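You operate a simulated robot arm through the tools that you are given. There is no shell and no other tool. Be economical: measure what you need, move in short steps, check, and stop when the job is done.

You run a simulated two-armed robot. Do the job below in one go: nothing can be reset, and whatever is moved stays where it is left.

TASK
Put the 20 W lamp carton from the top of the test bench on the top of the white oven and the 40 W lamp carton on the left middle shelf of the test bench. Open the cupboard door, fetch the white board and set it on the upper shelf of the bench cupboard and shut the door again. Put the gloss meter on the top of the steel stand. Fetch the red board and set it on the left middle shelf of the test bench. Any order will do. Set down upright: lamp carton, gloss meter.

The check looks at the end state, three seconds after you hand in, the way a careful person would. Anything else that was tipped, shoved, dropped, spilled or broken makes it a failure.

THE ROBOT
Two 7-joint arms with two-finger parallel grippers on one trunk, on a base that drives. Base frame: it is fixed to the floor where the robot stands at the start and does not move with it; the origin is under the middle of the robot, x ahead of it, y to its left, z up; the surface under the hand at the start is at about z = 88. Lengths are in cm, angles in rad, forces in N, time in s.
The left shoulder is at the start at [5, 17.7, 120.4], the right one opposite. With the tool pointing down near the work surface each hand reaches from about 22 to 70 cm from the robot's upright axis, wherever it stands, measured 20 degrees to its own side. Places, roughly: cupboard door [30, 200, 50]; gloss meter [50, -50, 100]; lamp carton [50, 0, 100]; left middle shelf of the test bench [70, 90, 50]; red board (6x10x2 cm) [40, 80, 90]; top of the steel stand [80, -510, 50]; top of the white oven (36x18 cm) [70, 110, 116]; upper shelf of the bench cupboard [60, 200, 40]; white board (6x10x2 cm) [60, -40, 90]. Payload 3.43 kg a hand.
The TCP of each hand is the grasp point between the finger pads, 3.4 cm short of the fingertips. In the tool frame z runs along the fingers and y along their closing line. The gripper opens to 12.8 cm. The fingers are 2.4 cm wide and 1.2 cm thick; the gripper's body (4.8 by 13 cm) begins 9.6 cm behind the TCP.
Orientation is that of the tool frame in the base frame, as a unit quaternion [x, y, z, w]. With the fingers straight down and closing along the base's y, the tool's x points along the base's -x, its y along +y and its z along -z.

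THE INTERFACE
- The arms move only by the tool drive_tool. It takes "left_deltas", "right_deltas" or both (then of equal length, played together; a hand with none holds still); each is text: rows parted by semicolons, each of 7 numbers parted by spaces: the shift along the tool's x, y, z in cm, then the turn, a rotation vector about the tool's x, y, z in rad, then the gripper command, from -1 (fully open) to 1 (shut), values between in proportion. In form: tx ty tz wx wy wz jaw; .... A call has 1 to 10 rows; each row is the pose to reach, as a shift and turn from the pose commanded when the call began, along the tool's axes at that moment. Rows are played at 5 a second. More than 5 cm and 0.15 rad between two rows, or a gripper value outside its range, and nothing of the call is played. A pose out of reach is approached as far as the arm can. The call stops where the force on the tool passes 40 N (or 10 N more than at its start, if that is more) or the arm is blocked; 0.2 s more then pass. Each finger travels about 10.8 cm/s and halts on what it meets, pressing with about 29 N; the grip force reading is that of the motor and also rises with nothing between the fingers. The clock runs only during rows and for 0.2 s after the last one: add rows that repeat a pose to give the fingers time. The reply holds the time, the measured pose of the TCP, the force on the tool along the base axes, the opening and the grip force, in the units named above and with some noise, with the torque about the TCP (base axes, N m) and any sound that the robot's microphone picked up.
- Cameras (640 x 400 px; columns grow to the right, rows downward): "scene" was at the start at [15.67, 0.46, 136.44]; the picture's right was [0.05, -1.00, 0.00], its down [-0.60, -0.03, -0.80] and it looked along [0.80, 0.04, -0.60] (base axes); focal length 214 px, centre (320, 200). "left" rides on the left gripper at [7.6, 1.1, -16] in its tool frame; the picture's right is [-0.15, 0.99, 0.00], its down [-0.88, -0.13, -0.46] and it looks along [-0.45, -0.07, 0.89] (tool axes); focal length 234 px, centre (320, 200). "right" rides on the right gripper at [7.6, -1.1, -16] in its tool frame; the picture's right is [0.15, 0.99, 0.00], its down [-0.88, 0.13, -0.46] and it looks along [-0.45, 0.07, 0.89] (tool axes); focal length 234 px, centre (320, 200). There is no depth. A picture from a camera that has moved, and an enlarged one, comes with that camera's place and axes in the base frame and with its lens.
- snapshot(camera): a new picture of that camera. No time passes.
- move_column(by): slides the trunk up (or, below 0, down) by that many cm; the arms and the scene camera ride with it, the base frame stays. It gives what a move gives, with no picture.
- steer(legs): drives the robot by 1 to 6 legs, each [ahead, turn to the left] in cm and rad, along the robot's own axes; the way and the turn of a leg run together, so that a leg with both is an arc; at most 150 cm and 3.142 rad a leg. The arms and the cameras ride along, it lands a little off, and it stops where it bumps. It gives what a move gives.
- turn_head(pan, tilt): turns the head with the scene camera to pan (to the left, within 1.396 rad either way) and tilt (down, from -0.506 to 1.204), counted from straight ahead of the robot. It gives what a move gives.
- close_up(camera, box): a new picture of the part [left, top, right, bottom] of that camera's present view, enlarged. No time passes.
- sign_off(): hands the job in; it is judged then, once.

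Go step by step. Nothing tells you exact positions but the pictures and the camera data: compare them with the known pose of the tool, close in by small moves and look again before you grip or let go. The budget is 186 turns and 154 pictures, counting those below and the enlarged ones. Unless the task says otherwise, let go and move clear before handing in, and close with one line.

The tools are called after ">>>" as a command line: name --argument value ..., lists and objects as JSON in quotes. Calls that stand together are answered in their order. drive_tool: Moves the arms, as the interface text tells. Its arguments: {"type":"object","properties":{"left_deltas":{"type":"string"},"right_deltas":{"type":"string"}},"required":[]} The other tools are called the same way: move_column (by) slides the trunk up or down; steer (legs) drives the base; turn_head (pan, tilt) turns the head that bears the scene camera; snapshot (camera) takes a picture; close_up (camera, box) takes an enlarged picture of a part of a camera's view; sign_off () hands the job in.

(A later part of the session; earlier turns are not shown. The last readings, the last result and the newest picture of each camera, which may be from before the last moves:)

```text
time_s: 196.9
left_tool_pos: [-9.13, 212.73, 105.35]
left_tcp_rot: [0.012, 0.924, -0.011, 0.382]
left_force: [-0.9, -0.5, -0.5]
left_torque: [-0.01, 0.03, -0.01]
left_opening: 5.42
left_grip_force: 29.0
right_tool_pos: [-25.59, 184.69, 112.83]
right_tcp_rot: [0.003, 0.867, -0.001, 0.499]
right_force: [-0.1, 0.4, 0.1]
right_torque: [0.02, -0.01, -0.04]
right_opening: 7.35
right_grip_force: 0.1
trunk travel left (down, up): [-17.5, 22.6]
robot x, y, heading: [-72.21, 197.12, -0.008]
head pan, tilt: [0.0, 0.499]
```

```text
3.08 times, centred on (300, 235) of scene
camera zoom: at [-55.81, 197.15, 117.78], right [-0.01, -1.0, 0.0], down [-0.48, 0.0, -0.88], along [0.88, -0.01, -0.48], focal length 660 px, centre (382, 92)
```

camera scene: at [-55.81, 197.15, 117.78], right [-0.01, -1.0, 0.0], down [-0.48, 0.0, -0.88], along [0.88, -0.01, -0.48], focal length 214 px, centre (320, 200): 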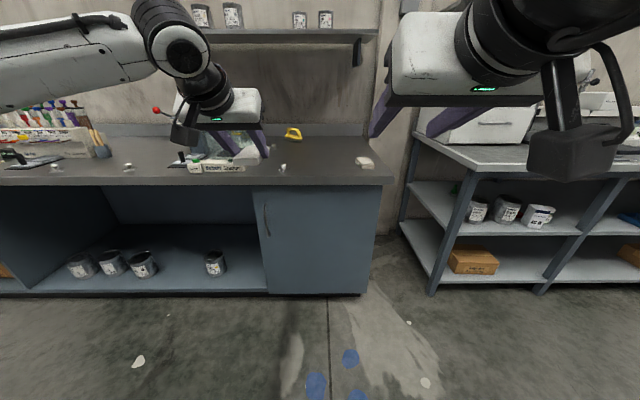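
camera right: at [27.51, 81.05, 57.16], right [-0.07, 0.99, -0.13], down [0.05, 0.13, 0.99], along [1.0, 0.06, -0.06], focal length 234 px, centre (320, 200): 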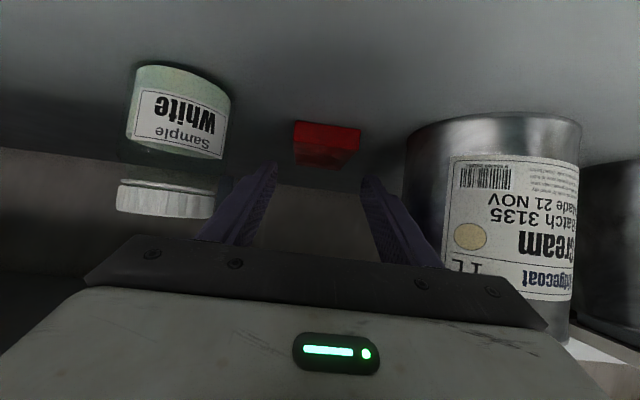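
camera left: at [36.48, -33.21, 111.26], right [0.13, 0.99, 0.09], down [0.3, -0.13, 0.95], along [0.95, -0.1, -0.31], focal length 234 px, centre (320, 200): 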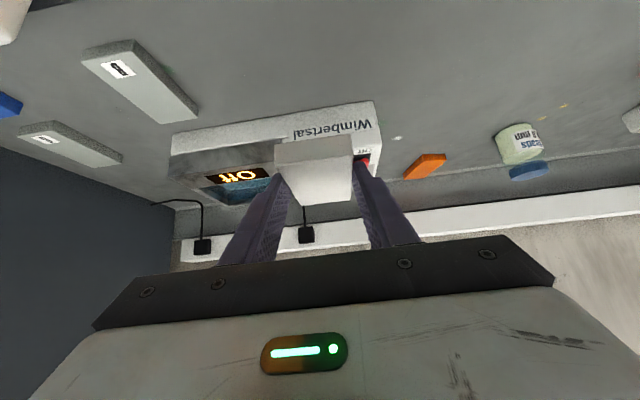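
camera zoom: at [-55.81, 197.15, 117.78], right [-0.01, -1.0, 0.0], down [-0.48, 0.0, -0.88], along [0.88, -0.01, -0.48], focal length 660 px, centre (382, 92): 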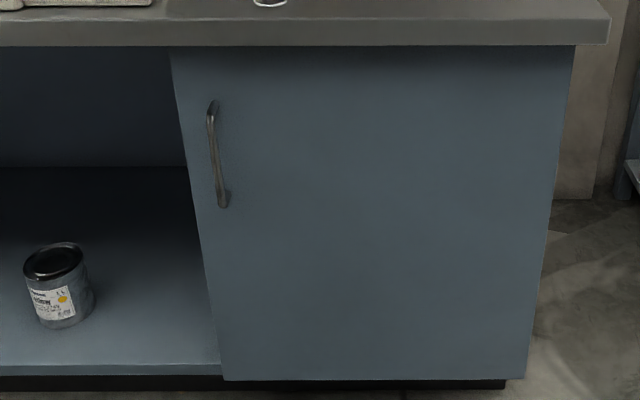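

The door (y≈170–225, plane x≈26) is hinged on its right; the bar handle is at y≈220, z 55–72. I move in front of it, lower the trunk, retract the left hand and ready the right one.

>>> steer --legs '[[0, 1.57], [36, 0], [0, -1.562]]'

>>> drive_tool --left_deltas "0.9 0 -1.6 0 0 0 1; 1.8 0 -3.2 0 0 0 1; 2.7 0 -4.8 0 0 0 1; 3.6 0 -6.4 0 0 0 1; 4.4 0 -8 0 0 0 1; 5.3 0 -9.5 0 0 0 1; 6.2 0 -11 0 0 0 1; 7.1 0 -12.7 0 0 0 1" --right_deltas "3 0 3 0 0 0 -0.15; 6 0 6 0 0 0 -0.15; 9 0 9.1 0 0 0 -0.15; 12 0 12.1 0 0 0 -0.15; 15 0 15.2 0 0 0 -0.15; 18 0 18.2 0 0 0 -0.15; 21 0 21.2 0 0 0 -0.15; 24.1 0 24.3 0 0 0 -0.15"

>>> move_column --by -17

>>> turn_head --pan -0.3 --tilt 0.3

>>> snapshot --camera "scene"

>>> snapshot --camera "right"

```text
time_s: 206.8
left_tool_pos: [-9.03, 248.6, 105.27]
left_tcp_rot: [0.009, 0.924, -0.01, 0.382]
left_force: [0.6, 0.4, 0.4]
left_torque: [-0.01, -0.01, -0.01]
left_opening: 5.41
left_grip_force: 28.7
right_tool_pos: [-25.07, 220.65, 112.79]
right_tcp_rot: [0.0, 0.867, 0.001, 0.499]
right_force: [-1.0, -0.3, 0.1]
right_torque: [0.01, 0.02, 0.02]
right_opening: 7.33
right_grip_force: 0.0
trunk travel left (down, up): [-17.5, 22.6]
robot x, y, heading: [-71.37, 232.42, -0.0]
head pan, tilt: [0.0, 0.499]
```

```text
time_s: 208.6
left_tool_pos: [-22.89, 249.11, 109.06]
left_tcp_rot: [0.01, 0.924, -0.011, 0.383]
left_force: [0.5, -0.4, 0.1]
left_torque: [-0.02, 0.02, -0.02]
left_opening: 5.4
left_grip_force: 28.8
right_tool_pos: [-16.35, 220.57, 79.87]
right_tcp_rot: [-0.001, 0.866, 0.002, 0.5]
right_force: [-0.1, -0.3, -0.4]
right_torque: [-0.03, -0.03, 0.02]
right_opening: 7.34
right_grip_force: 0.0
trunk travel left (down, up): [-17.5, 22.6]
robot x, y, heading: [-71.22, 232.49, -0.001]
head pan, tilt: [0.0, 0.499]
```

```text
time_s: 210.5
left_tool_pos: [-22.84, 249.11, 92.09]
left_tcp_rot: [0.008, 0.924, -0.009, 0.382]
left_force: [-0.5, 0.6, -1.3]
left_torque: [0.01, 0.02, 0.01]
left_opening: 5.39
left_grip_force: 29.1
right_tool_pos: [-16.22, 220.65, 62.65]
right_tcp_rot: [-0.002, 0.866, 0.002, 0.499]
right_force: [0.6, 0.8, 0.5]
right_torque: [-0.02, -0.01, 0.0]
right_opening: 7.36
right_grip_force: 0.1
trunk travel left (down, up): [-0.5, 39.6]
robot x, y, heading: [-71.37, 232.77, -0.001]
head pan, tilt: [0.0, 0.499]
```

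```text
time_s: 211.3
left_tool_pos: [-22.98, 249.08, 92.08]
left_tcp_rot: [0.009, 0.924, -0.01, 0.383]
left_force: [0.2, -0.2, -0.4]
left_torque: [-0.03, 0.01, 0.02]
left_opening: 5.42
left_grip_force: 29.1
right_tool_pos: [-16.26, 220.51, 62.77]
right_tcp_rot: [-0.001, 0.866, 0.002, 0.499]
right_force: [-0.3, -0.3, -0.8]
right_torque: [-0.01, -0.01, -0.03]
right_opening: 7.36
right_grip_force: 0.1
trunk travel left (down, up): [-0.5, 39.6]
robot x, y, heading: [-71.98, 232.2, 0.001]
head pan, tilt: [-0.3, 0.3]
```

```text
68 pictures are left
camera scene: at [-55.62, 229.96, 102.62], right [-0.29, -0.96, 0.0], down [-0.28, 0.09, -0.96], along [0.91, -0.28, -0.3], focal length 214 px, centre (320, 200)
```

scene: 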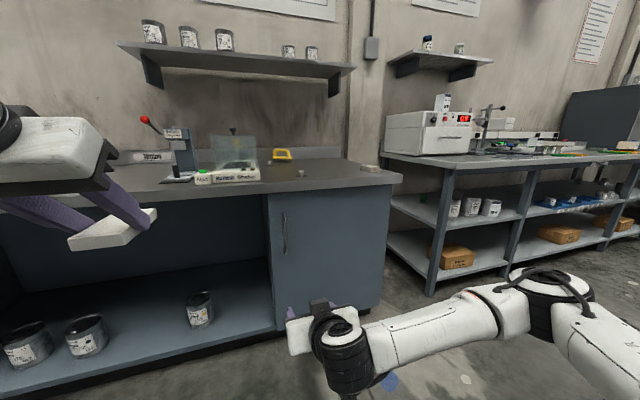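

```text
67 pictures are left
camera right: at [-33.93, 219.28, 64.09], right [-0.08, 0.99, -0.13], down [0.05, 0.13, 0.99], along [1.0, 0.07, -0.06], focal length 234 px, centre (320, 200)
```

right: 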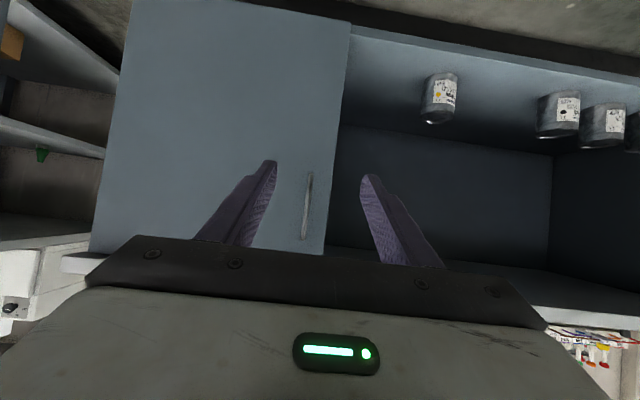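

The right hand is aligned with the handle. I drive forward and check the distance.

>>> steer --legs '[[31, 0]]'

>>> close_up --camera "right" --box '[200, 110, 440, 260]'

>>> close_up --camera "scene" --box '[200, 170, 440, 320]'

```text
time_s: 213.4
left_tool_pos: [8.03, 249.2, 91.99]
left_tcp_rot: [0.009, 0.924, -0.01, 0.383]
left_force: [0.3, 0.5, -0.6]
left_torque: [0.02, 0.02, 0.03]
left_opening: 5.38
left_grip_force: 29.5
right_tool_pos: [14.69, 220.7, 62.73]
right_tcp_rot: [-0.002, 0.866, 0.002, 0.5]
right_force: [0.7, -0.2, -1.3]
right_torque: [-0.03, -0.01, 0.0]
right_opening: 7.4
right_grip_force: 0.1
trunk travel left (down, up): [-0.5, 39.6]
robot x, y, heading: [-40.79, 232.69, 0.003]
head pan, tilt: [-0.3, 0.3]
```

```text
2.67 times, centred on (320, 185) of right
camera zoom: at [-2.99, 219.39, 64.1], right [-0.08, 0.99, -0.13], down [0.05, 0.13, 0.99], along [1.0, 0.07, -0.06], focal length 624 px, centre (320, 240)
```

zoom: 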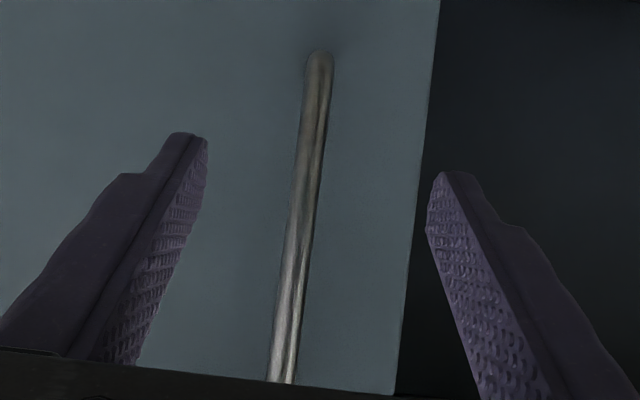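

```text
2.67 times, centred on (320, 245) of scene
camera zoom: at [-24.7, 230.04, 102.62], right [-0.29, -0.96, 0.0], down [-0.28, 0.09, -0.96], along [0.91, -0.28, -0.3], focal length 572 px, centre (320, 80)
```

zoom: 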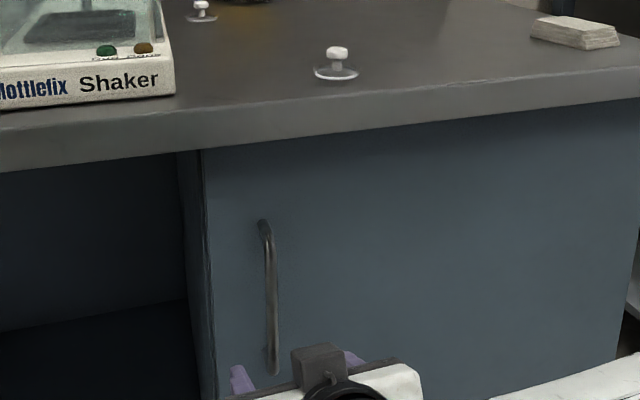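

The bar is at x≈22.5, y≈220.4. I extend 6 cm and close on it.

>>> drive_tool --right_deltas "-1 0 1.7 0 0 0 -0.15; -2 -0.1 3.5 0 0 0 -0.15; -3 -0.2 5.2 0 0 0 -0.15; -3 -0.2 5.2 0 0 0 -0.15"

>>> close_up --camera "right" --box '[200, 110, 440, 260]'

```text
time_s: 214.4
left_tool_pos: [8.06, 249.19, 92.07]
left_tcp_rot: [0.009, 0.924, -0.01, 0.382]
left_force: [-0.3, 0.5, -0.4]
left_torque: [0.03, 0.05, -0.01]
left_opening: 5.38
left_grip_force: 29.0
right_tool_pos: [20.69, 220.47, 62.84]
right_tcp_rot: [-0.001, 0.866, 0.002, 0.499]
right_force: [0.3, -0.2, 0.3]
right_torque: [0.03, 0.02, -0.01]
right_opening: 7.36
right_grip_force: 0.0
trunk travel left (down, up): [-0.5, 39.6]
robot x, y, heading: [-40.78, 232.56, 0.006]
head pan, tilt: [-0.3, 0.3]
```

```text
2.67 times, centred on (320, 185) of right
camera zoom: at [3.15, 219.16, 64.14], right [-0.08, 0.99, -0.13], down [0.05, 0.13, 0.99], along [1.0, 0.07, -0.06], focal length 624 px, centre (320, 240)
```

zoom: 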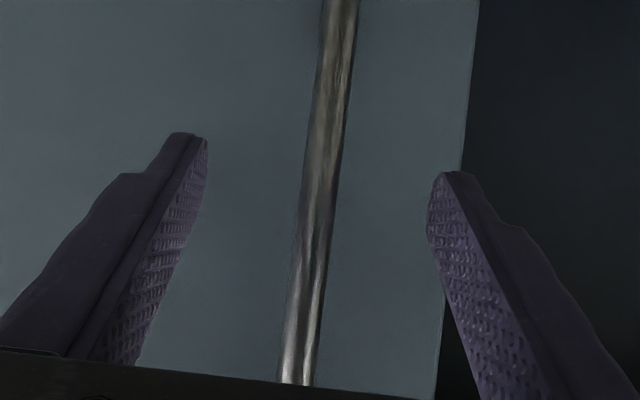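

>>> drive_tool --right_deltas "0 0 0 0 0 0 0.3; 0 0 0 0 0 0 0.7; 0 0 0 0 0 0 1; 0 0 0 0 0 0 1; 0 0 0 0 0 0 1"

>>> close_up --camera "right" --box '[200, 110, 440, 260]'

```text
time_s: 215.6
left_tool_pos: [7.95, 249.25, 92.06]
left_tcp_rot: [0.009, 0.924, -0.01, 0.383]
left_force: [-0.2, -0.5, -1.0]
left_torque: [0.0, 0.03, -0.03]
left_opening: 5.44
left_grip_force: 29.6
right_tool_pos: [20.71, 220.35, 62.81]
right_tcp_rot: [-0.001, 0.866, 0.001, 0.5]
right_force: [0.1, -0.9, -0.1]
right_torque: [-0.19, 0.04, -0.02]
right_opening: 1.15
right_grip_force: 44.6
trunk travel left (down, up): [-0.5, 39.6]
robot x, y, heading: [-40.62, 232.92, 0.002]
head pan, tilt: [-0.3, 0.3]
```

```text
2.67 times, centred on (320, 185) of right
camera zoom: at [3.13, 219.15, 64.14], right [-0.08, 0.99, -0.13], down [0.05, 0.13, 0.99], along [1.0, 0.07, -0.06], focal length 624 px, centre (320, 240)
```

zoom: 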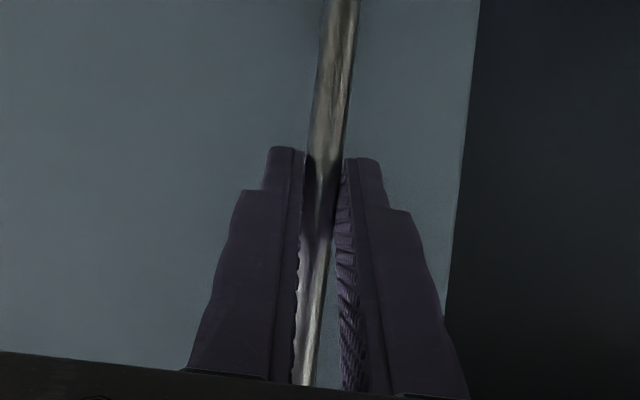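

Handle gripped (1.15 cm). I pull the door open along its arc.

>>> drive_tool --right_deltas "0.75 -0.2 -1.3 -0.026 0 -0.015 1; 1.5 -0.36 -2.6 -0.052 0 -0.03 1; 2.25 -0.6 -3.9 -0.078 0 -0.045 1; 3 -0.9 -5.15 -0.104 0 -0.06 1; 3.7 -1.25 -6.4 -0.13 0 -0.075 1; 4.45 -1.6 -7.7 -0.156 0 -0.09 1; 5.2 -2.05 -9 -0.182 0 -0.105 1; 5.9 -2.5 -10.2 -0.208 0 -0.12 1; 6.6 -3.05 -11.4 -0.234 0 -0.135 1; 7.3 -3.6 -12.6 -0.26 0 -0.15 1"

>>> snapshot --camera "scene"

```text
time_s: 217.5
left_tool_pos: [8.11, 249.23, 92.19]
left_tcp_rot: [0.01, 0.924, -0.01, 0.383]
left_force: [-0.1, -0.2, -1.0]
left_torque: [0.01, 0.03, 0.01]
left_opening: 5.43
left_grip_force: 28.9
right_tool_pos: [9.96, 217.7, 63.62]
right_tcp_rot: [-0.134, 0.859, 0.055, 0.491]
right_force: [0.4, -2.8, -8.3]
right_torque: [1.15, 0.31, -0.31]
right_opening: 1.24
right_grip_force: 44.9
right hand out of reach, approached as far as the arm can: row 6, 7, 8, 9
trunk travel left (down, up): [-0.5, 39.6]
robot x, y, heading: [-40.74, 232.57, 0.008]
head pan, tilt: [-0.3, 0.3]
stopped in row 9 (right hand): the force on the tool passed its limit at 44 N (the readings are from after the stop); the commanded pose is now the measured one
```

```text
62 pictures are left
camera scene: at [-24.66, 230.0, 102.67], right [-0.29, -0.96, 0.0], down [-0.28, 0.09, -0.96], along [0.91, -0.28, -0.3], focal length 214 px, centre (320, 200)
```

scene: 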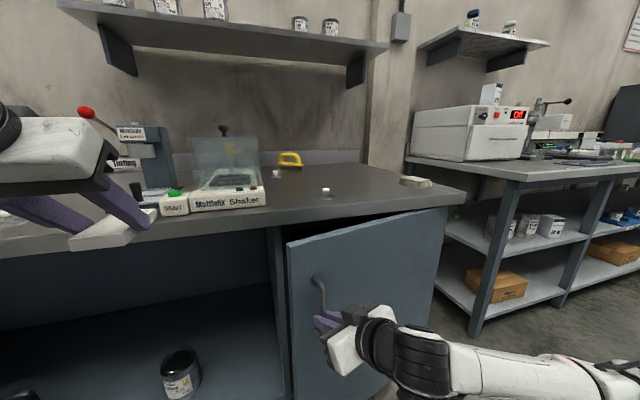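

The door is open about 13°. I keep hold of the handle and back the base in matching arcs.

>>> steer --legs '[[-8, -0.055]]'

>>> snapshot --camera "scene"

```text
time_s: 218.6
left_tool_pos: [0.99, 246.47, 92.0]
left_tcp_rot: [0.034, 0.924, -0.019, 0.382]
left_force: [-0.5, -0.6, -1.0]
left_torque: [0.0, 0.01, 0.03]
left_opening: 5.41
left_grip_force: 28.9
right_tool_pos: [1.73, 214.3, 63.56]
right_tcp_rot: [-0.106, 0.863, 0.032, 0.493]
right_force: [17.8, -31.9, -9.7]
right_torque: [0.95, -0.57, -0.66]
right_opening: 1.28
right_grip_force: 45.1
trunk travel left (down, up): [-0.5, 39.6]
robot x, y, heading: [-48.48, 233.1, -0.051]
head pan, tilt: [-0.3, 0.3]
```

```text
61 pictures are left
camera scene: at [-32.62, 229.19, 102.58], right [-0.34, -0.94, 0.0], down [-0.28, 0.1, -0.95], along [0.9, -0.33, -0.3], focal length 214 px, centre (320, 200)
```

scene: 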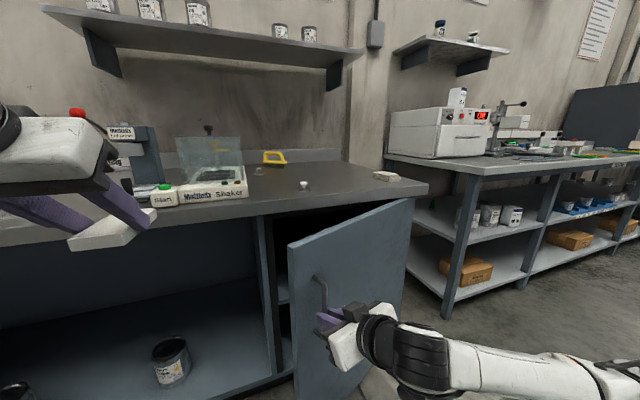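

>>> steer --legs '[[-6.5, -0.12]]'

>>> snapshot --camera "scene"

```text
time_s: 219.6
left_tool_pos: [-4.05, 241.25, 91.99]
left_tcp_rot: [0.09, 0.92, -0.042, 0.379]
left_force: [0.0, 0.7, -0.4]
left_torque: [0.05, 0.01, 0.0]
left_opening: 5.42
left_grip_force: 28.8
right_tool_pos: [-7.06, 208.59, 63.58]
right_tcp_rot: [-0.049, 0.868, -0.004, 0.494]
right_force: [16.7, -20.4, -6.3]
right_torque: [0.93, -0.43, -0.39]
right_opening: 1.29
right_grip_force: 45.0
trunk travel left (down, up): [-0.5, 39.6]
robot x, y, heading: [-55.12, 233.85, -0.175]
head pan, tilt: [-0.3, 0.3]
```

```text
60 pictures are left
camera scene: at [-39.61, 228.08, 102.58], right [-0.46, -0.89, 0.0], down [-0.26, 0.14, -0.95], along [0.85, -0.43, -0.3], focal length 214 px, centre (320, 200)
```

scene: 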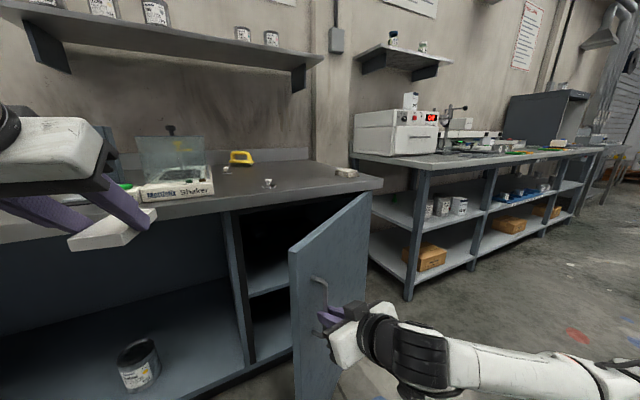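

>>> steer --legs '[[-4.5, -0.18]]'

>>> snapshot --camera "scene"

```text
time_s: 220.7
left_tool_pos: [-7.11, 234.73, 92.04]
left_tcp_rot: [0.157, 0.911, -0.071, 0.376]
left_force: [0.2, -0.3, -0.4]
left_torque: [0.03, 0.03, -0.01]
left_opening: 5.42
left_grip_force: 28.7
right_tool_pos: [-14.59, 201.76, 63.69]
right_tcp_rot: [0.025, 0.868, -0.052, 0.493]
right_force: [1.4, -1.6, -1.6]
right_torque: [1.06, -0.37, -0.06]
right_opening: 1.3
right_grip_force: 44.9
trunk travel left (down, up): [-0.5, 39.6]
robot x, y, heading: [-58.37, 234.08, -0.322]
head pan, tilt: [-0.3, 0.3]
stopped in leg 1: the force on the tool passed its limit at 57 N (the readings are from after the stop); the commanded pose is now the measured one
```

```text
59 pictures are left
camera scene: at [-44.24, 226.88, 102.62], right [-0.58, -0.82, 0.0], down [-0.24, 0.17, -0.96], along [0.78, -0.55, -0.3], focal length 214 px, centre (320, 200)
```

scene: 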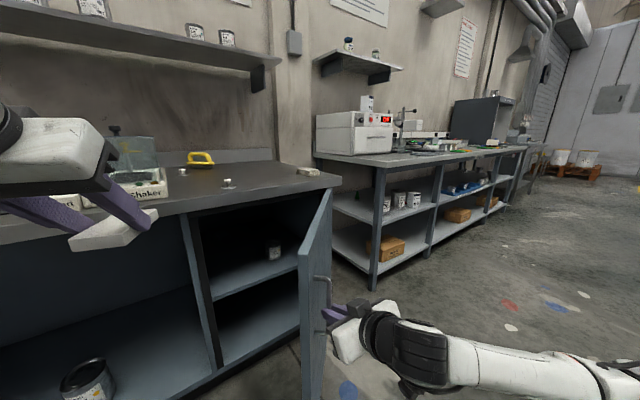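

The door is about 50° open with the shelf visible. I release the handle and withdraw.

>>> drive_tool --right_deltas "0 0 0 0 0 0 0.6; 0 0 0 0 0 0 0.5; 0 0 -2 0 0 0 0.5; 0 0 -4 0 0 0 0.5"

>>> steer --legs '[[-10, 0]]'

>>> snapshot --camera "scene"

```text
time_s: 221.7
left_tool_pos: [-7.24, 234.65, 92.05]
left_tcp_rot: [0.157, 0.911, -0.071, 0.375]
left_force: [0.6, -0.3, -0.6]
left_torque: [-0.02, 0.04, 0.01]
left_opening: 5.44
left_grip_force: 29.1
right_tool_pos: [-18.0, 202.27, 65.75]
right_tcp_rot: [0.023, 0.868, -0.054, 0.493]
right_force: [0.4, 0.1, -0.1]
right_torque: [0.0, 0.0, 0.0]
right_opening: 3.23
right_grip_force: 0.2
trunk travel left (down, up): [-0.5, 39.6]
robot x, y, heading: [-58.41, 234.35, -0.319]
head pan, tilt: [-0.3, 0.3]
```

```text
time_s: 222.8
left_tool_pos: [-16.69, 237.79, 92.1]
left_tcp_rot: [0.157, 0.911, -0.071, 0.375]
left_force: [0.8, -0.4, -0.5]
left_torque: [0.0, 0.05, 0.0]
left_opening: 5.42
left_grip_force: 29.2
right_tool_pos: [-27.58, 205.44, 65.6]
right_tcp_rot: [0.024, 0.868, -0.053, 0.493]
right_force: [0.3, -0.2, -0.1]
right_torque: [-0.02, 0.01, -0.05]
right_opening: 3.19
right_grip_force: 0.1
trunk travel left (down, up): [-0.5, 39.6]
robot x, y, heading: [-68.33, 237.34, -0.313]
head pan, tilt: [-0.3, 0.3]
```

```text
58 pictures are left
camera scene: at [-53.77, 230.04, 102.62], right [-0.58, -0.82, 0.0], down [-0.24, 0.17, -0.96], along [0.78, -0.55, -0.3], focal length 214 px, centre (320, 200)
```

scene: 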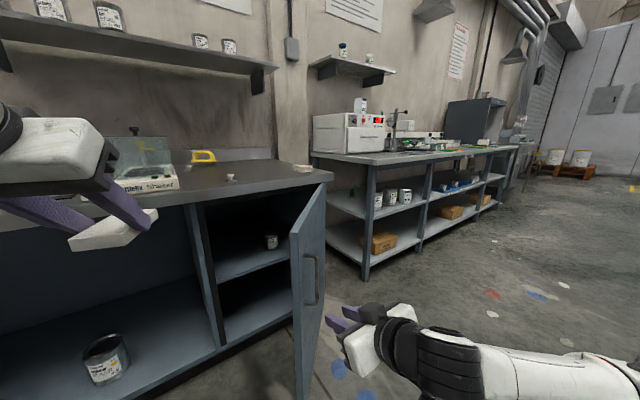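

I go around the door's free edge with the right hand to push it from inside.

>>> steer --legs '[[0, 0.32], [15, 0]]'

>>> drive_tool --right_deltas "0 0 0 0 0 0 1; 0 -4 0 0 0 0 1; 0 -8 0 0 0 0 1; 0 -12 0 0 0 0 1; 0 -16 0 0 0 0 1"

>>> snapshot --camera "scene"

```text
time_s: 225.2
left_tool_pos: [-4.7, 254.45, 92.19]
left_tcp_rot: [0.007, 0.924, -0.008, 0.382]
left_force: [-0.9, 0.3, -0.3]
left_torque: [0.03, 0.02, -0.03]
left_opening: 5.4
left_grip_force: 29.0
right_tool_pos: [-4.5, 220.16, 65.64]
right_tcp_rot: [-0.117, 0.86, 0.026, 0.495]
right_force: [-0.4, -0.1, 0.2]
right_torque: [0.0, 0.02, 0.0]
right_opening: 3.22
right_grip_force: 0.0
trunk travel left (down, up): [-0.5, 39.6]
robot x, y, heading: [-53.19, 237.87, 0.008]
head pan, tilt: [-0.3, 0.3]
```

```text
time_s: 225.8
left_tool_pos: [-4.65, 254.4, 91.97]
left_tcp_rot: [0.009, 0.925, -0.009, 0.381]
left_force: [-0.2, -0.1, -0.7]
left_torque: [0.01, 0.02, 0.03]
left_opening: 5.41
left_grip_force: 28.5
right_tool_pos: [-4.23, 217.7, 65.69]
right_tcp_rot: [-0.123, 0.861, 0.042, 0.491]
right_force: [0.6, -0.7, 0.7]
right_torque: [0.01, -0.01, 0.03]
right_opening: 0.0
right_grip_force: 28.8
trunk travel left (down, up): [-0.5, 39.6]
robot x, y, heading: [-53.1, 237.89, 0.009]
head pan, tilt: [-0.3, 0.3]
stopped in row 3 (right hand): the force on the tool passed its limit at 62 N (the readings are from after the stop); the commanded pose is now the measured one
```

```text
57 pictures are left
camera scene: at [-37.22, 235.12, 102.6], right [-0.29, -0.96, 0.0], down [-0.28, 0.09, -0.95], along [0.91, -0.27, -0.3], focal length 214 px, centre (320, 200)
```

scene: 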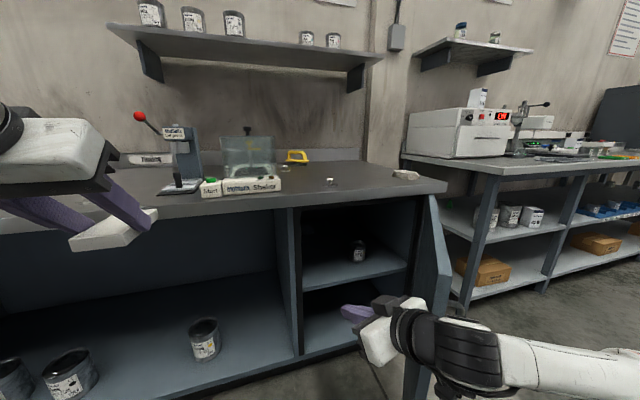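

>>> drive_tool --right_deltas "0 -1 0 0 0 0 1; 0 -2 0 0 0 0 1; 0 -3 0 0 0 0 1; 0 -4 0 0 0 0 1; 0 -5 0 0 0 0 1; 0 -6 0 0 0 0 1; 0 -7 0 0 0 0 1; 0 -8 0 0 0 0 1; 0 -9 0 0 0 0 1; 0 -10 0 0 0 0 1"

>>> snapshot --camera "scene"

```text
time_s: 228.0
left_tool_pos: [-5.13, 254.66, 92.13]
left_tcp_rot: [0.007, 0.923, -0.011, 0.384]
left_force: [0.3, 0.2, 0.1]
left_torque: [-0.01, -0.01, -0.01]
left_opening: 5.4
left_grip_force: 28.6
right_tool_pos: [-3.0, 209.45, 66.24]
right_tcp_rot: [-0.134, 0.861, 0.051, 0.488]
right_force: [0.0, 0.0, 0.0]
right_torque: [0.0, 0.01, -0.01]
right_opening: 0.0
right_grip_force: 29.4
trunk travel left (down, up): [-0.5, 39.6]
robot x, y, heading: [-53.5, 237.67, 0.013]
head pan, tilt: [-0.3, 0.3]
```

```text
56 pictures are left
camera scene: at [-37.83, 235.48, 102.67], right [-0.29, -0.96, 0.0], down [-0.28, 0.08, -0.96], along [0.92, -0.28, -0.29], focal length 214 px, centre (320, 200)
```

scene: 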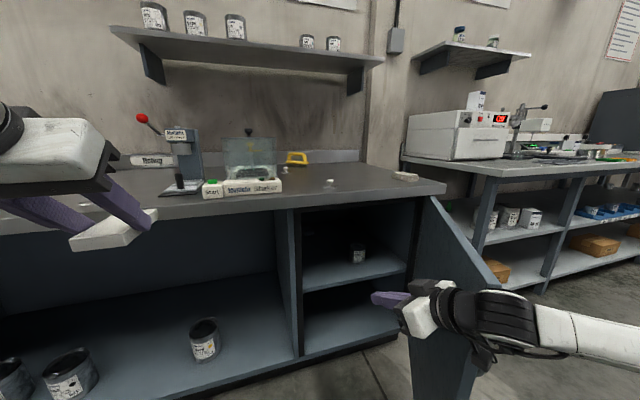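

It works; I continue pushing the door wider.

>>> drive_tool --right_deltas "0 -1.5 0 0 0 0 1; 0 -3 0 0 0 0 1; 0 -4.5 0 0 0 0 1; 0 -6 0 0 0 0 1; 0 -7.5 0 0 0 0 1; 0 -9 0 0 0 0 1; 0 -10.5 0 0 0 0 1; 0 -12 0 0 0 0 1; 0 -13.5 0 0 0 0 1; 0 -15 0 0 0 0 1"

>>> drive_tool --right_deltas "0 -1.5 0 0 0 0 1; 0 -3 0 0 0 0 1; 0 -4.5 0 0 0 0 1; 0 -6 0 0 0 0 1; 0 -7.5 0 0 0 0 1; 0 -9 0 0 0 0 1; 0 -10.5 0 0 0 0 1; 0 -12 0 0 0 0 1; 0 -13.5 0 0 0 0 1; 0 -15 0 0 0 0 1"

>>> snapshot --camera "scene"

```text
time_s: 229.0
left_tool_pos: [-5.02, 254.51, 92.16]
left_tcp_rot: [0.007, 0.924, -0.009, 0.383]
left_force: [-0.1, -0.4, -0.4]
left_torque: [-0.02, 0.0, -0.02]
left_opening: 5.42
left_grip_force: 29.3
right_tool_pos: [-4.83, 210.58, 66.73]
right_tcp_rot: [-0.186, 0.851, 0.096, 0.482]
right_force: [-0.1, -0.3, 0.4]
right_torque: [0.01, -0.02, 0.0]
right_opening: 0.02
right_grip_force: 29.5
trunk travel left (down, up): [-0.5, 39.6]
robot x, y, heading: [-53.37, 237.9, 0.005]
head pan, tilt: [-0.3, 0.3]
stopped in row 4 (right hand): the arm was blocked; the commanded pose is now the measured one
```

```text
time_s: 230.1
left_tool_pos: [-5.15, 254.41, 92.01]
left_tcp_rot: [0.009, 0.923, -0.01, 0.384]
left_force: [-0.1, 0.6, -0.2]
left_torque: [-0.06, 0.0, -0.07]
left_opening: 5.41
left_grip_force: 28.8
right_tool_pos: [-6.63, 212.21, 67.45]
right_tcp_rot: [-0.245, 0.833, 0.145, 0.475]
right_force: [-0.2, 0.1, -0.9]
right_torque: [0.03, -0.02, 0.01]
right_opening: 0.0
right_grip_force: 28.7
trunk travel left (down, up): [-0.5, 39.6]
robot x, y, heading: [-53.14, 237.89, 0.003]
head pan, tilt: [-0.3, 0.3]
stopped in row 5 (right hand): the arm was blocked; the commanded pose is now the measured one
```

```text
55 pictures are left
camera scene: at [-37.65, 235.35, 102.66], right [-0.29, -0.96, 0.0], down [-0.28, 0.08, -0.96], along [0.92, -0.28, -0.29], focal length 214 px, centre (320, 200)
```

scene: 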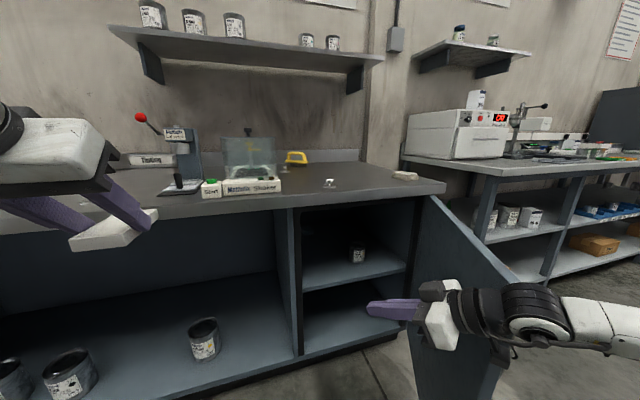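

The forearm blocks against the door's free edge; turning the base right will sweep it further open.

>>> steer --legs '[[0, -0.3]]'

>>> snapshot --camera "scene"

```text
time_s: 231.4
left_tool_pos: [-1.97, 239.28, 92.13]
left_tcp_rot: [0.147, 0.913, -0.066, 0.376]
left_force: [-0.3, -0.1, -0.5]
left_torque: [-0.01, 0.05, 0.03]
left_opening: 5.4
left_grip_force: 29.7
right_tool_pos: [-16.01, 199.08, 67.25]
right_tcp_rot: [-0.115, 0.861, 0.072, 0.491]
right_force: [0.0, -0.7, -0.7]
right_torque: [-0.03, -0.01, 0.02]
right_opening: 0.0
right_grip_force: 29.2
trunk travel left (down, up): [-0.5, 39.6]
robot x, y, heading: [-53.45, 237.92, -0.294]
head pan, tilt: [-0.3, 0.3]
```

```text
54 pictures are left
camera scene: at [-38.84, 230.57, 102.62], right [-0.56, -0.83, 0.0], down [-0.25, 0.17, -0.96], along [0.79, -0.53, -0.3], focal length 214 px, centre (320, 200)
```

scene: 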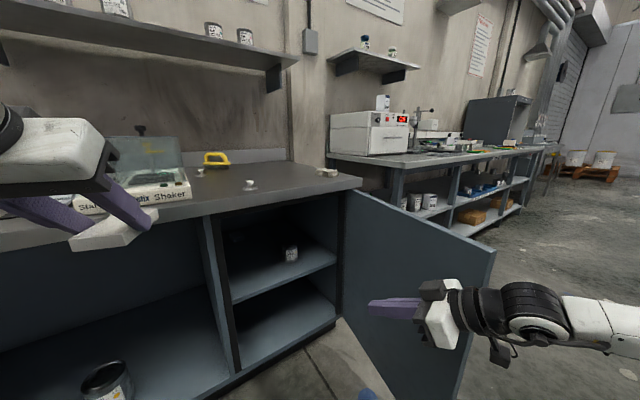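

>>> steer --legs '[[0, -0.25]]'

>>> turn_head --pan 0.1 --tilt 0.45

>>> snapshot --camera "scene"

```text
time_s: 232.7
left_tool_pos: [-3.24, 226.4, 92.06]
left_tcp_rot: [0.261, 0.887, -0.113, 0.365]
left_force: [-0.4, -0.7, -1.0]
left_torque: [0.0, 0.03, 0.0]
left_opening: 5.41
left_grip_force: 28.8
right_tool_pos: [-26.69, 191.09, 67.33]
right_tcp_rot: [-0.008, 0.868, 0.01, 0.496]
right_force: [-0.1, 0.1, -0.6]
right_torque: [0.03, -0.02, 0.0]
right_opening: 0.0
right_grip_force: 29.2
trunk travel left (down, up): [-0.5, 39.6]
robot x, y, heading: [-53.41, 237.6, -0.543]
head pan, tilt: [-0.3, 0.3]
```

```text
time_s: 233.6
left_tool_pos: [-3.25, 226.49, 92.02]
left_tcp_rot: [0.259, 0.887, -0.112, 0.365]
left_force: [-0.7, 0.4, -1.0]
left_torque: [0.0, 0.04, -0.01]
left_opening: 5.42
left_grip_force: 28.5
right_tool_pos: [-26.71, 190.98, 67.29]
right_tcp_rot: [-0.007, 0.869, 0.009, 0.495]
right_force: [0.2, 0.9, 1.2]
right_torque: [0.02, 0.04, 0.0]
right_opening: 0.0
right_grip_force: 28.4
trunk travel left (down, up): [-0.5, 39.6]
robot x, y, heading: [-53.39, 238.19, -0.539]
head pan, tilt: [0.099, 0.45]
```

```text
53 pictures are left
camera scene: at [-38.99, 230.25, 101.23], right [-0.43, -0.9, 0.0], down [-0.39, 0.19, -0.9], along [0.81, -0.39, -0.44], focal length 214 px, centre (320, 200)
```

scene: 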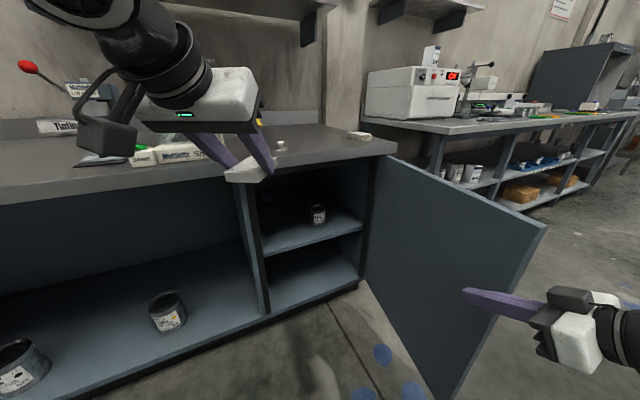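

>>> close_up --camera "scene" --box '[230, 150, 410, 310]'

```text
2.50 times, centred on (320, 230) of scene
camera zoom: at [-38.99, 230.25, 101.23], right [-0.43, -0.9, 0.0], down [-0.39, 0.19, -0.9], along [0.81, -0.39, -0.44], focal length 536 px, centre (320, 125)
```

zoom: 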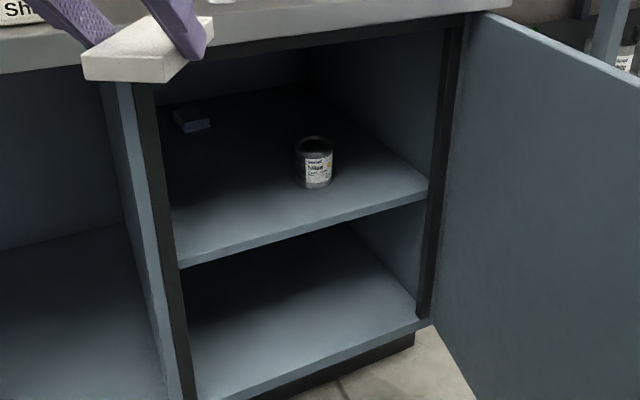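

The door is nearly square open; the upper shelf (front edge x≈33, y 172–221) has a small can near [46,190]. I raise the right hand out of the way, lower the left hand to entry height, and reposition.

>>> drive_tool --right_deltas "-4.2 0 -2.4 0 0 0 1; -8.4 0 -4.8 0 0 0 1; -12.6 0 -7.2 0 0 0 1; -16.8 0 -9.6 0 0 0 1; -21 0 -12 0 0 0 1; -25 0 -14.4 0 0 0 1; -29 0 -16.8 0 0 0 1; -33 0 -19 0 0 0 1" --left_deltas "3.3 0 3.3 0 0 0 1; 6.5 0 6.5 0 0 0 1; 9.8 0 9.8 0 0 0 1; 13 0 13 0 0 0 1; 16.3 0 16.3 0 0 0 1; 19.5 0 19.5 0 0 0 1; 22.8 0 22.8 0 0 0 1; 26.1 0 26.1 0 0 0 1"

>>> steer --legs '[[0, -0.237], [26.5, 0], [0, 0.377]]'

>>> turn_head --pan 0.1 --tilt 0.5

>>> snapshot --camera "scene"

>>> snapshot --camera "left"

```text
time_s: 235.4
left_tool_pos: [-2.96, 227.14, 55.95]
left_tcp_rot: [0.259, 0.887, -0.113, 0.365]
left_force: [0.3, 0.0, -0.7]
left_torque: [0.05, 0.0, 0.03]
left_opening: 5.43
left_grip_force: 28.7
left hand out of reach, approached as far as the arm can: row 8
right_tool_pos: [-26.48, 190.62, 105.52]
right_tcp_rot: [-0.006, 0.869, 0.009, 0.495]
right_force: [0.8, -0.2, -0.3]
right_torque: [0.03, -0.01, -0.02]
right_opening: 0.02
right_grip_force: 29.0
trunk travel left (down, up): [-0.5, 39.6]
robot x, y, heading: [-53.26, 237.85, -0.542]
head pan, tilt: [0.099, 0.45]
```

```text
time_s: 239.2
left_tool_pos: [17.23, 215.8, 55.95]
left_tcp_rot: [0.195, 0.904, -0.086, 0.372]
left_force: [0.1, -0.1, 0.2]
left_torque: [0.02, 0.03, 0.03]
left_opening: 5.41
left_grip_force: 29.0
right_tool_pos: [-1.09, 176.3, 105.39]
right_tcp_rot: [-0.069, 0.866, 0.045, 0.494]
right_force: [0.5, 0.2, 0.3]
right_torque: [0.0, -0.01, 0.02]
right_opening: 0.0
right_grip_force: 28.7
trunk travel left (down, up): [-0.5, 39.6]
robot x, y, heading: [-34.22, 219.44, -0.399]
head pan, tilt: [0.099, 0.45]
```

```text
time_s: 239.8
left_tool_pos: [17.01, 215.9, 56.0]
left_tcp_rot: [0.195, 0.903, -0.086, 0.372]
left_force: [-0.9, -0.1, -0.8]
left_torque: [-0.03, 0.01, 0.0]
left_opening: 5.43
left_grip_force: 28.8
right_tool_pos: [-0.95, 176.39, 105.41]
right_tcp_rot: [-0.069, 0.865, 0.046, 0.495]
right_force: [0.2, -0.2, 0.5]
right_torque: [0.01, 0.02, 0.03]
right_opening: 0.02
right_grip_force: 29.3
trunk travel left (down, up): [-0.5, 39.6]
robot x, y, heading: [-34.25, 219.22, -0.403]
head pan, tilt: [0.099, 0.499]
```

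```text
51 pictures are left
camera scene: at [-19.12, 213.81, 100.78], right [-0.3, -0.96, 0.0], down [-0.46, 0.14, -0.88], along [0.84, -0.26, -0.48], focal length 214 px, centre (320, 200)
```

scene: 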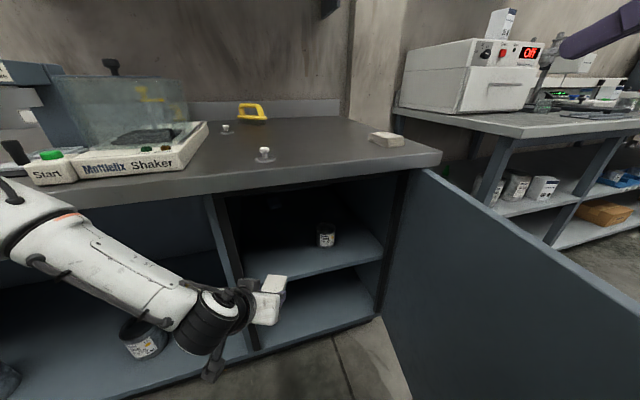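

```text
50 pictures are left
camera left: at [2.48, 223.74, 62.0], right [0.51, 0.86, 0.09], down [0.22, -0.24, 0.95], along [0.83, -0.46, -0.31], focal length 234 px, centre (320, 200)
```

left: 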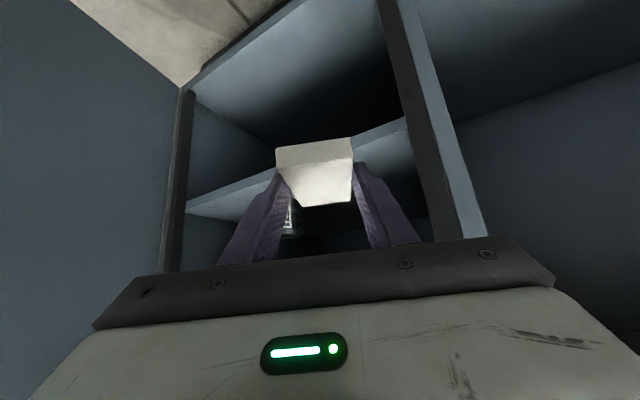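

>>> steer --legs '[[13, 0]]'

>>> snapshot --camera "left"

>>> close_up --camera "scene" --box '[180, 160, 440, 350]'

```text
time_s: 241.1
left_tool_pos: [28.99, 210.86, 56.04]
left_tcp_rot: [0.194, 0.904, -0.086, 0.372]
left_force: [0.4, -1.0, -1.6]
left_torque: [-0.01, 0.02, -0.02]
left_opening: 5.42
left_grip_force: 29.6
right_tool_pos: [10.96, 171.41, 105.4]
right_tcp_rot: [-0.069, 0.865, 0.045, 0.494]
right_force: [-0.4, 0.1, -0.4]
right_torque: [0.03, 0.03, 0.03]
right_opening: 0.01
right_grip_force: 29.1
trunk travel left (down, up): [-0.5, 39.6]
robot x, y, heading: [-22.91, 214.18, -0.399]
head pan, tilt: [0.099, 0.499]
```

```text
49 pictures are left
camera left: at [14.3, 218.83, 62.0], right [0.51, 0.86, 0.09], down [0.23, -0.23, 0.95], along [0.83, -0.46, -0.31], focal length 234 px, centre (320, 200)
```

left: 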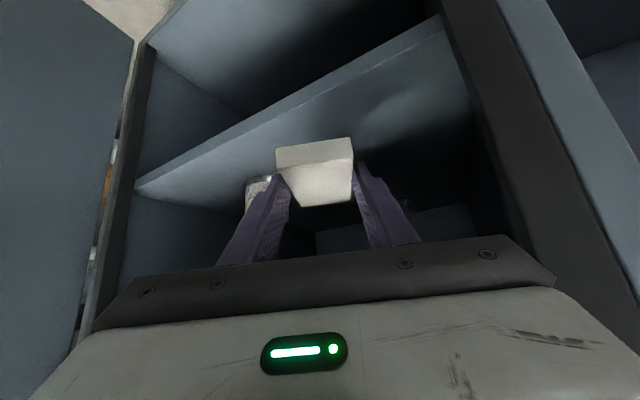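

```text
2.11 times, centred on (310, 255) of scene
camera zoom: at [-7.28, 208.85, 100.78], right [-0.29, -0.96, 0.0], down [-0.46, 0.14, -0.88], along [0.84, -0.26, -0.48], focal length 452 px, centre (341, 84)
```

zoom: 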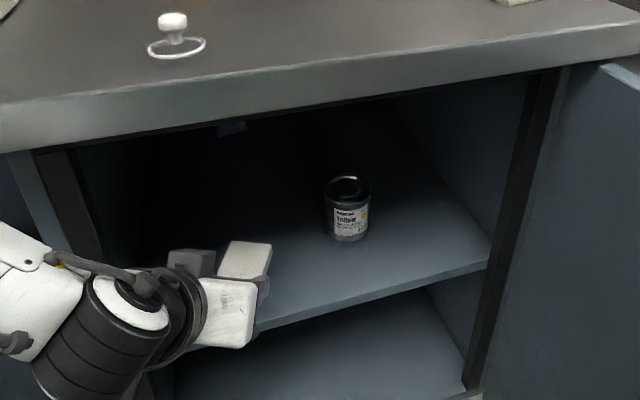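

Triangulated: shelf top z≈45.8, front x≈30. I lower 4 cm and move in 9 cm.

>>> drive_tool --left_deltas "1 0 1 0 0 0 1; 2 0 2 0 0 0 1; 2.8 0 2.8 0 0 0 1; 2.8 0 2.8 0 0 0 1"

>>> close_up --camera "scene" --box '[180, 160, 440, 350]'

```text
time_s: 242.1
left_tool_pos: [29.62, 212.7, 53.89]
left_tcp_rot: [0.194, 0.904, -0.086, 0.371]
left_force: [-0.6, 0.0, -1.0]
left_torque: [0.0, -0.02, 0.0]
left_opening: 5.41
left_grip_force: 29.1
left hand out of reach, approached as far as the arm can: row 1, 2, 3, 4
right_tool_pos: [10.99, 171.41, 105.52]
right_tcp_rot: [-0.07, 0.865, 0.045, 0.494]
right_force: [-0.6, 0.5, -0.8]
right_torque: [-0.05, -0.01, 0.02]
right_opening: 0.0
right_grip_force: 28.6
trunk travel left (down, up): [-0.5, 39.6]
robot x, y, heading: [-22.64, 213.96, -0.399]
head pan, tilt: [0.099, 0.499]
```

```text
2.11 times, centred on (310, 255) of scene
camera zoom: at [-7.28, 208.85, 100.78], right [-0.29, -0.96, 0.0], down [-0.46, 0.14, -0.88], along [0.84, -0.26, -0.48], focal length 452 px, centre (341, 84)
```

zoom: 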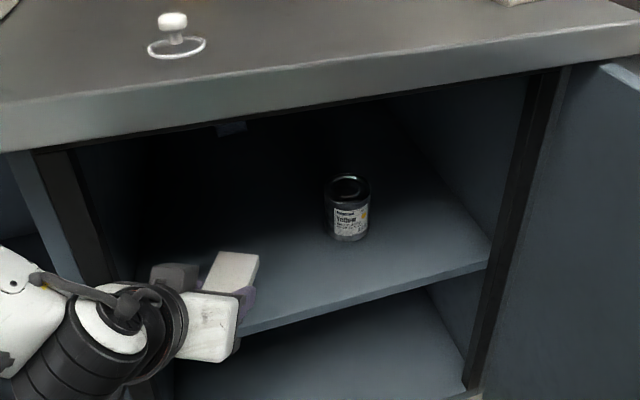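

The wrist limit bites again at low height. I back out and re-approach with less base heading and more inward wrist yaw.

>>> steer --legs '[[-14, 0], [0, -0.77], [12.7, 0], [0, 0.92]]'

>>> drive_tool --left_deltas "0 -1 0 0.05 0 0.05 1; 0 -2 0 0.1 0 0.1 1; 0 -3 0 0.15 0 0.15 1; 0.7 -4 0.7 0.18 0 0.18 1; 1.4 -4 1.4 0.18 0 0.18 1; 1.4 -4 1.4 0.18 0 0.18 1"

>>> turn_head --pan 0 --tilt 0.55

>>> snapshot --camera "scene"

```text
time_s: 248.7
left_tool_pos: [21.21, 213.84, 54.06]
left_tcp_rot: [0.129, 0.915, -0.059, 0.377]
left_force: [1.0, 0.1, -0.9]
left_torque: [0.0, 0.01, 0.0]
left_opening: 5.38
left_grip_force: 28.5
right_tool_pos: [8.8, 170.33, 105.53]
right_tcp_rot: [-0.132, 0.859, 0.081, 0.489]
right_force: [-0.3, -0.6, 0.4]
right_torque: [0.01, 0.02, 0.02]
right_opening: 0.04
right_grip_force: 28.5
trunk travel left (down, up): [-0.5, 39.6]
robot x, y, heading: [-30.2, 207.69, -0.253]
head pan, tilt: [0.099, 0.499]
```

```text
time_s: 250.1
left_tool_pos: [20.13, 210.95, 53.01]
left_tcp_rot: [0.245, 0.891, -0.108, 0.367]
left_force: [-0.2, 0.1, -0.3]
left_torque: [0.03, -0.03, -0.01]
left_opening: 5.37
left_grip_force: 28.7
left hand out of reach, approached as far as the arm can: row 4, 5, 6
right_tool_pos: [8.71, 170.39, 105.49]
right_tcp_rot: [-0.132, 0.858, 0.081, 0.49]
right_force: [0.6, -0.5, -0.3]
right_torque: [0.01, 0.0, -0.02]
right_opening: 0.0
right_grip_force: 29.1
trunk travel left (down, up): [-0.5, 39.6]
robot x, y, heading: [-30.55, 207.91, -0.255]
head pan, tilt: [0.099, 0.499]
```

```text
time_s: 250.8
left_tool_pos: [20.18, 210.96, 53.11]
left_tcp_rot: [0.245, 0.891, -0.109, 0.367]
left_force: [0.2, -0.4, -1.0]
left_torque: [0.02, 0.04, -0.02]
left_opening: 5.41
left_grip_force: 29.2
right_tool_pos: [8.74, 170.28, 105.44]
right_tcp_rot: [-0.132, 0.858, 0.081, 0.49]
right_force: [0.0, -0.3, -0.7]
right_torque: [-0.01, 0.02, -0.03]
right_opening: 0.01
right_grip_force: 29.4
trunk travel left (down, up): [-0.5, 39.6]
robot x, y, heading: [-30.46, 207.71, -0.25]
head pan, tilt: [0.0, 0.55]
```

```text
46 pictures are left
camera scene: at [-14.94, 203.9, 100.32], right [-0.25, -0.97, 0.0], down [-0.51, 0.13, -0.85], along [0.83, -0.21, -0.52], focal length 214 px, centre (320, 200)
```

scene: 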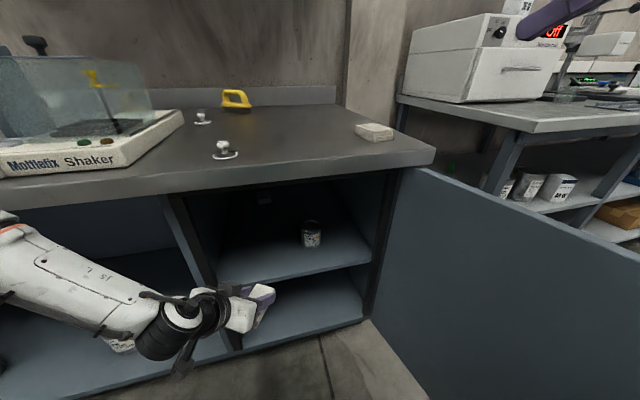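

>>> steer --legs '[[-9, 0]]'

>>> drive_tool --left_deltas "-1.4 0 1.4 0 0 0 1; -2.8 0 2.8 0 0 0 1; -4.2 0 4.2 0 0 0 1; -3 0 5.6 0 0 0 1; -1.8 0 7 0 0 0 1; -0.6 0 8.2 0 0 0 1; -0.6 0 8.2 0 0 0 1"

```text
time_s: 251.9
left_tool_pos: [11.42, 213.16, 53.12]
left_tcp_rot: [0.244, 0.891, -0.108, 0.367]
left_force: [0.3, 1.0, -0.7]
left_torque: [0.01, -0.02, 0.01]
left_opening: 5.36
left_grip_force: 29.3
right_tool_pos: [-0.07, 172.6, 105.5]
right_tcp_rot: [-0.132, 0.858, 0.081, 0.49]
right_force: [-0.1, 0.4, 1.0]
right_torque: [0.0, 0.04, 0.0]
right_opening: 0.01
right_grip_force: 29.1
trunk travel left (down, up): [-0.5, 39.6]
robot x, y, heading: [-39.28, 210.17, -0.253]
head pan, tilt: [0.0, 0.55]
```

```text
time_s: 253.5
left_tool_pos: [15.99, 213.26, 52.9]
left_tcp_rot: [0.243, 0.891, -0.107, 0.368]
left_force: [0.5, -0.5, -0.8]
left_torque: [-0.01, -0.02, 0.0]
left_opening: 5.37
left_grip_force: 28.8
left hand out of reach, approached as far as the arm can: row 1, 2, 3, 4, 5, 6, 7
right_tool_pos: [0.07, 172.63, 105.5]
right_tcp_rot: [-0.132, 0.858, 0.081, 0.49]
right_force: [-0.5, -0.5, 0.3]
right_torque: [-0.02, 0.03, -0.02]
right_opening: 0.0
right_grip_force: 29.4
trunk travel left (down, up): [-0.5, 39.6]
robot x, y, heading: [-38.97, 210.35, -0.249]
head pan, tilt: [0.0, 0.55]
```

>>> drive_tool --left_deltas "0 -0.5 0 0 0.1 0 1; 0 -1 0 0 0.2 0 1; 1 -1.5 1 0 0.3 0 1; 2 -2 2 0 0.35 0 1; 3 -2 3 0 0.35 0 1; 4 -2 4 0 0.35 0 1; 4 -2 4 0 0.35 0 1"

```text
time_s: 255.1
left_tool_pos: [14.28, 214.59, 50.97]
left_tcp_rot: [0.258, 0.942, -0.063, 0.207]
left_force: [0.0, 0.2, -0.8]
left_torque: [-0.03, 0.02, 0.01]
left_opening: 5.38
left_grip_force: 29.0
left hand out of reach, approached as far as the arm can: row 3, 4, 5, 6, 7
right_tool_pos: [-0.12, 172.52, 105.51]
right_tcp_rot: [-0.132, 0.858, 0.082, 0.49]
right_force: [0.8, -0.1, -0.2]
right_torque: [0.03, -0.01, 0.02]
right_opening: 0.01
right_grip_force: 29.0
trunk travel left (down, up): [-0.5, 39.6]
robot x, y, heading: [-39.41, 210.28, -0.254]
head pan, tilt: [0.0, 0.55]
```

>>> drive_tool --left_deltas "0 0 0 0 -0.13 0 1; 0 0 0 0 -0.26 0 1; 0 0 0 0 -0.39 0 1; 0 0 0 0 -0.52 0 1; 0 0 0 0 -0.65 0 1; 0 0 0 0 -0.75 0 1; 0 0 0 0 -0.75 0 1"

>>> drive_tool --left_deltas "0.9 0 0.4 0 0 0 1; 1.9 0 0.75 0 0 0 1; 2.8 0 1.1 0 0 0 1; 3.7 0 1.5 0 0 0 1; 4.6 0 1.9 0 0 0 1; 4.6 0 1.9 0 0 0 1"

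```text
time_s: 256.7
left_tool_pos: [14.68, 217.43, 56.63]
left_tcp_rot: [0.218, 0.8, -0.155, 0.538]
left_force: [-0.7, 0.7, -1.0]
left_torque: [0.03, 0.01, 0.0]
left_opening: 5.4
left_grip_force: 28.9
left hand out of reach, approached as far as the arm can: row 3, 4, 5, 6, 7
right_tool_pos: [0.0, 172.56, 105.43]
right_tcp_rot: [-0.133, 0.858, 0.082, 0.489]
right_force: [0.6, 0.5, 0.4]
right_torque: [-0.01, 0.01, 0.0]
right_opening: 0.01
right_grip_force: 29.3
trunk travel left (down, up): [-0.5, 39.6]
robot x, y, heading: [-39.0, 210.02, -0.251]
head pan, tilt: [0.0, 0.55]
```

```text
time_s: 258.1
left_tool_pos: [15.13, 218.98, 55.61]
left_tcp_rot: [0.218, 0.801, -0.153, 0.536]
left_force: [0.3, -0.7, 0.4]
left_torque: [-0.02, -0.03, -0.02]
left_opening: 5.39
left_grip_force: 29.4
left hand out of reach, approached as far as the arm can: row 1, 2, 3, 4, 5, 6
right_tool_pos: [-0.04, 172.53, 105.62]
right_tcp_rot: [-0.132, 0.858, 0.081, 0.49]
right_force: [-0.1, -0.1, 0.3]
right_torque: [0.06, 0.01, 0.01]
right_opening: 0.0
right_grip_force: 29.2
trunk travel left (down, up): [-0.5, 39.6]
robot x, y, heading: [-39.18, 210.21, -0.257]
head pan, tilt: [0.0, 0.55]
```

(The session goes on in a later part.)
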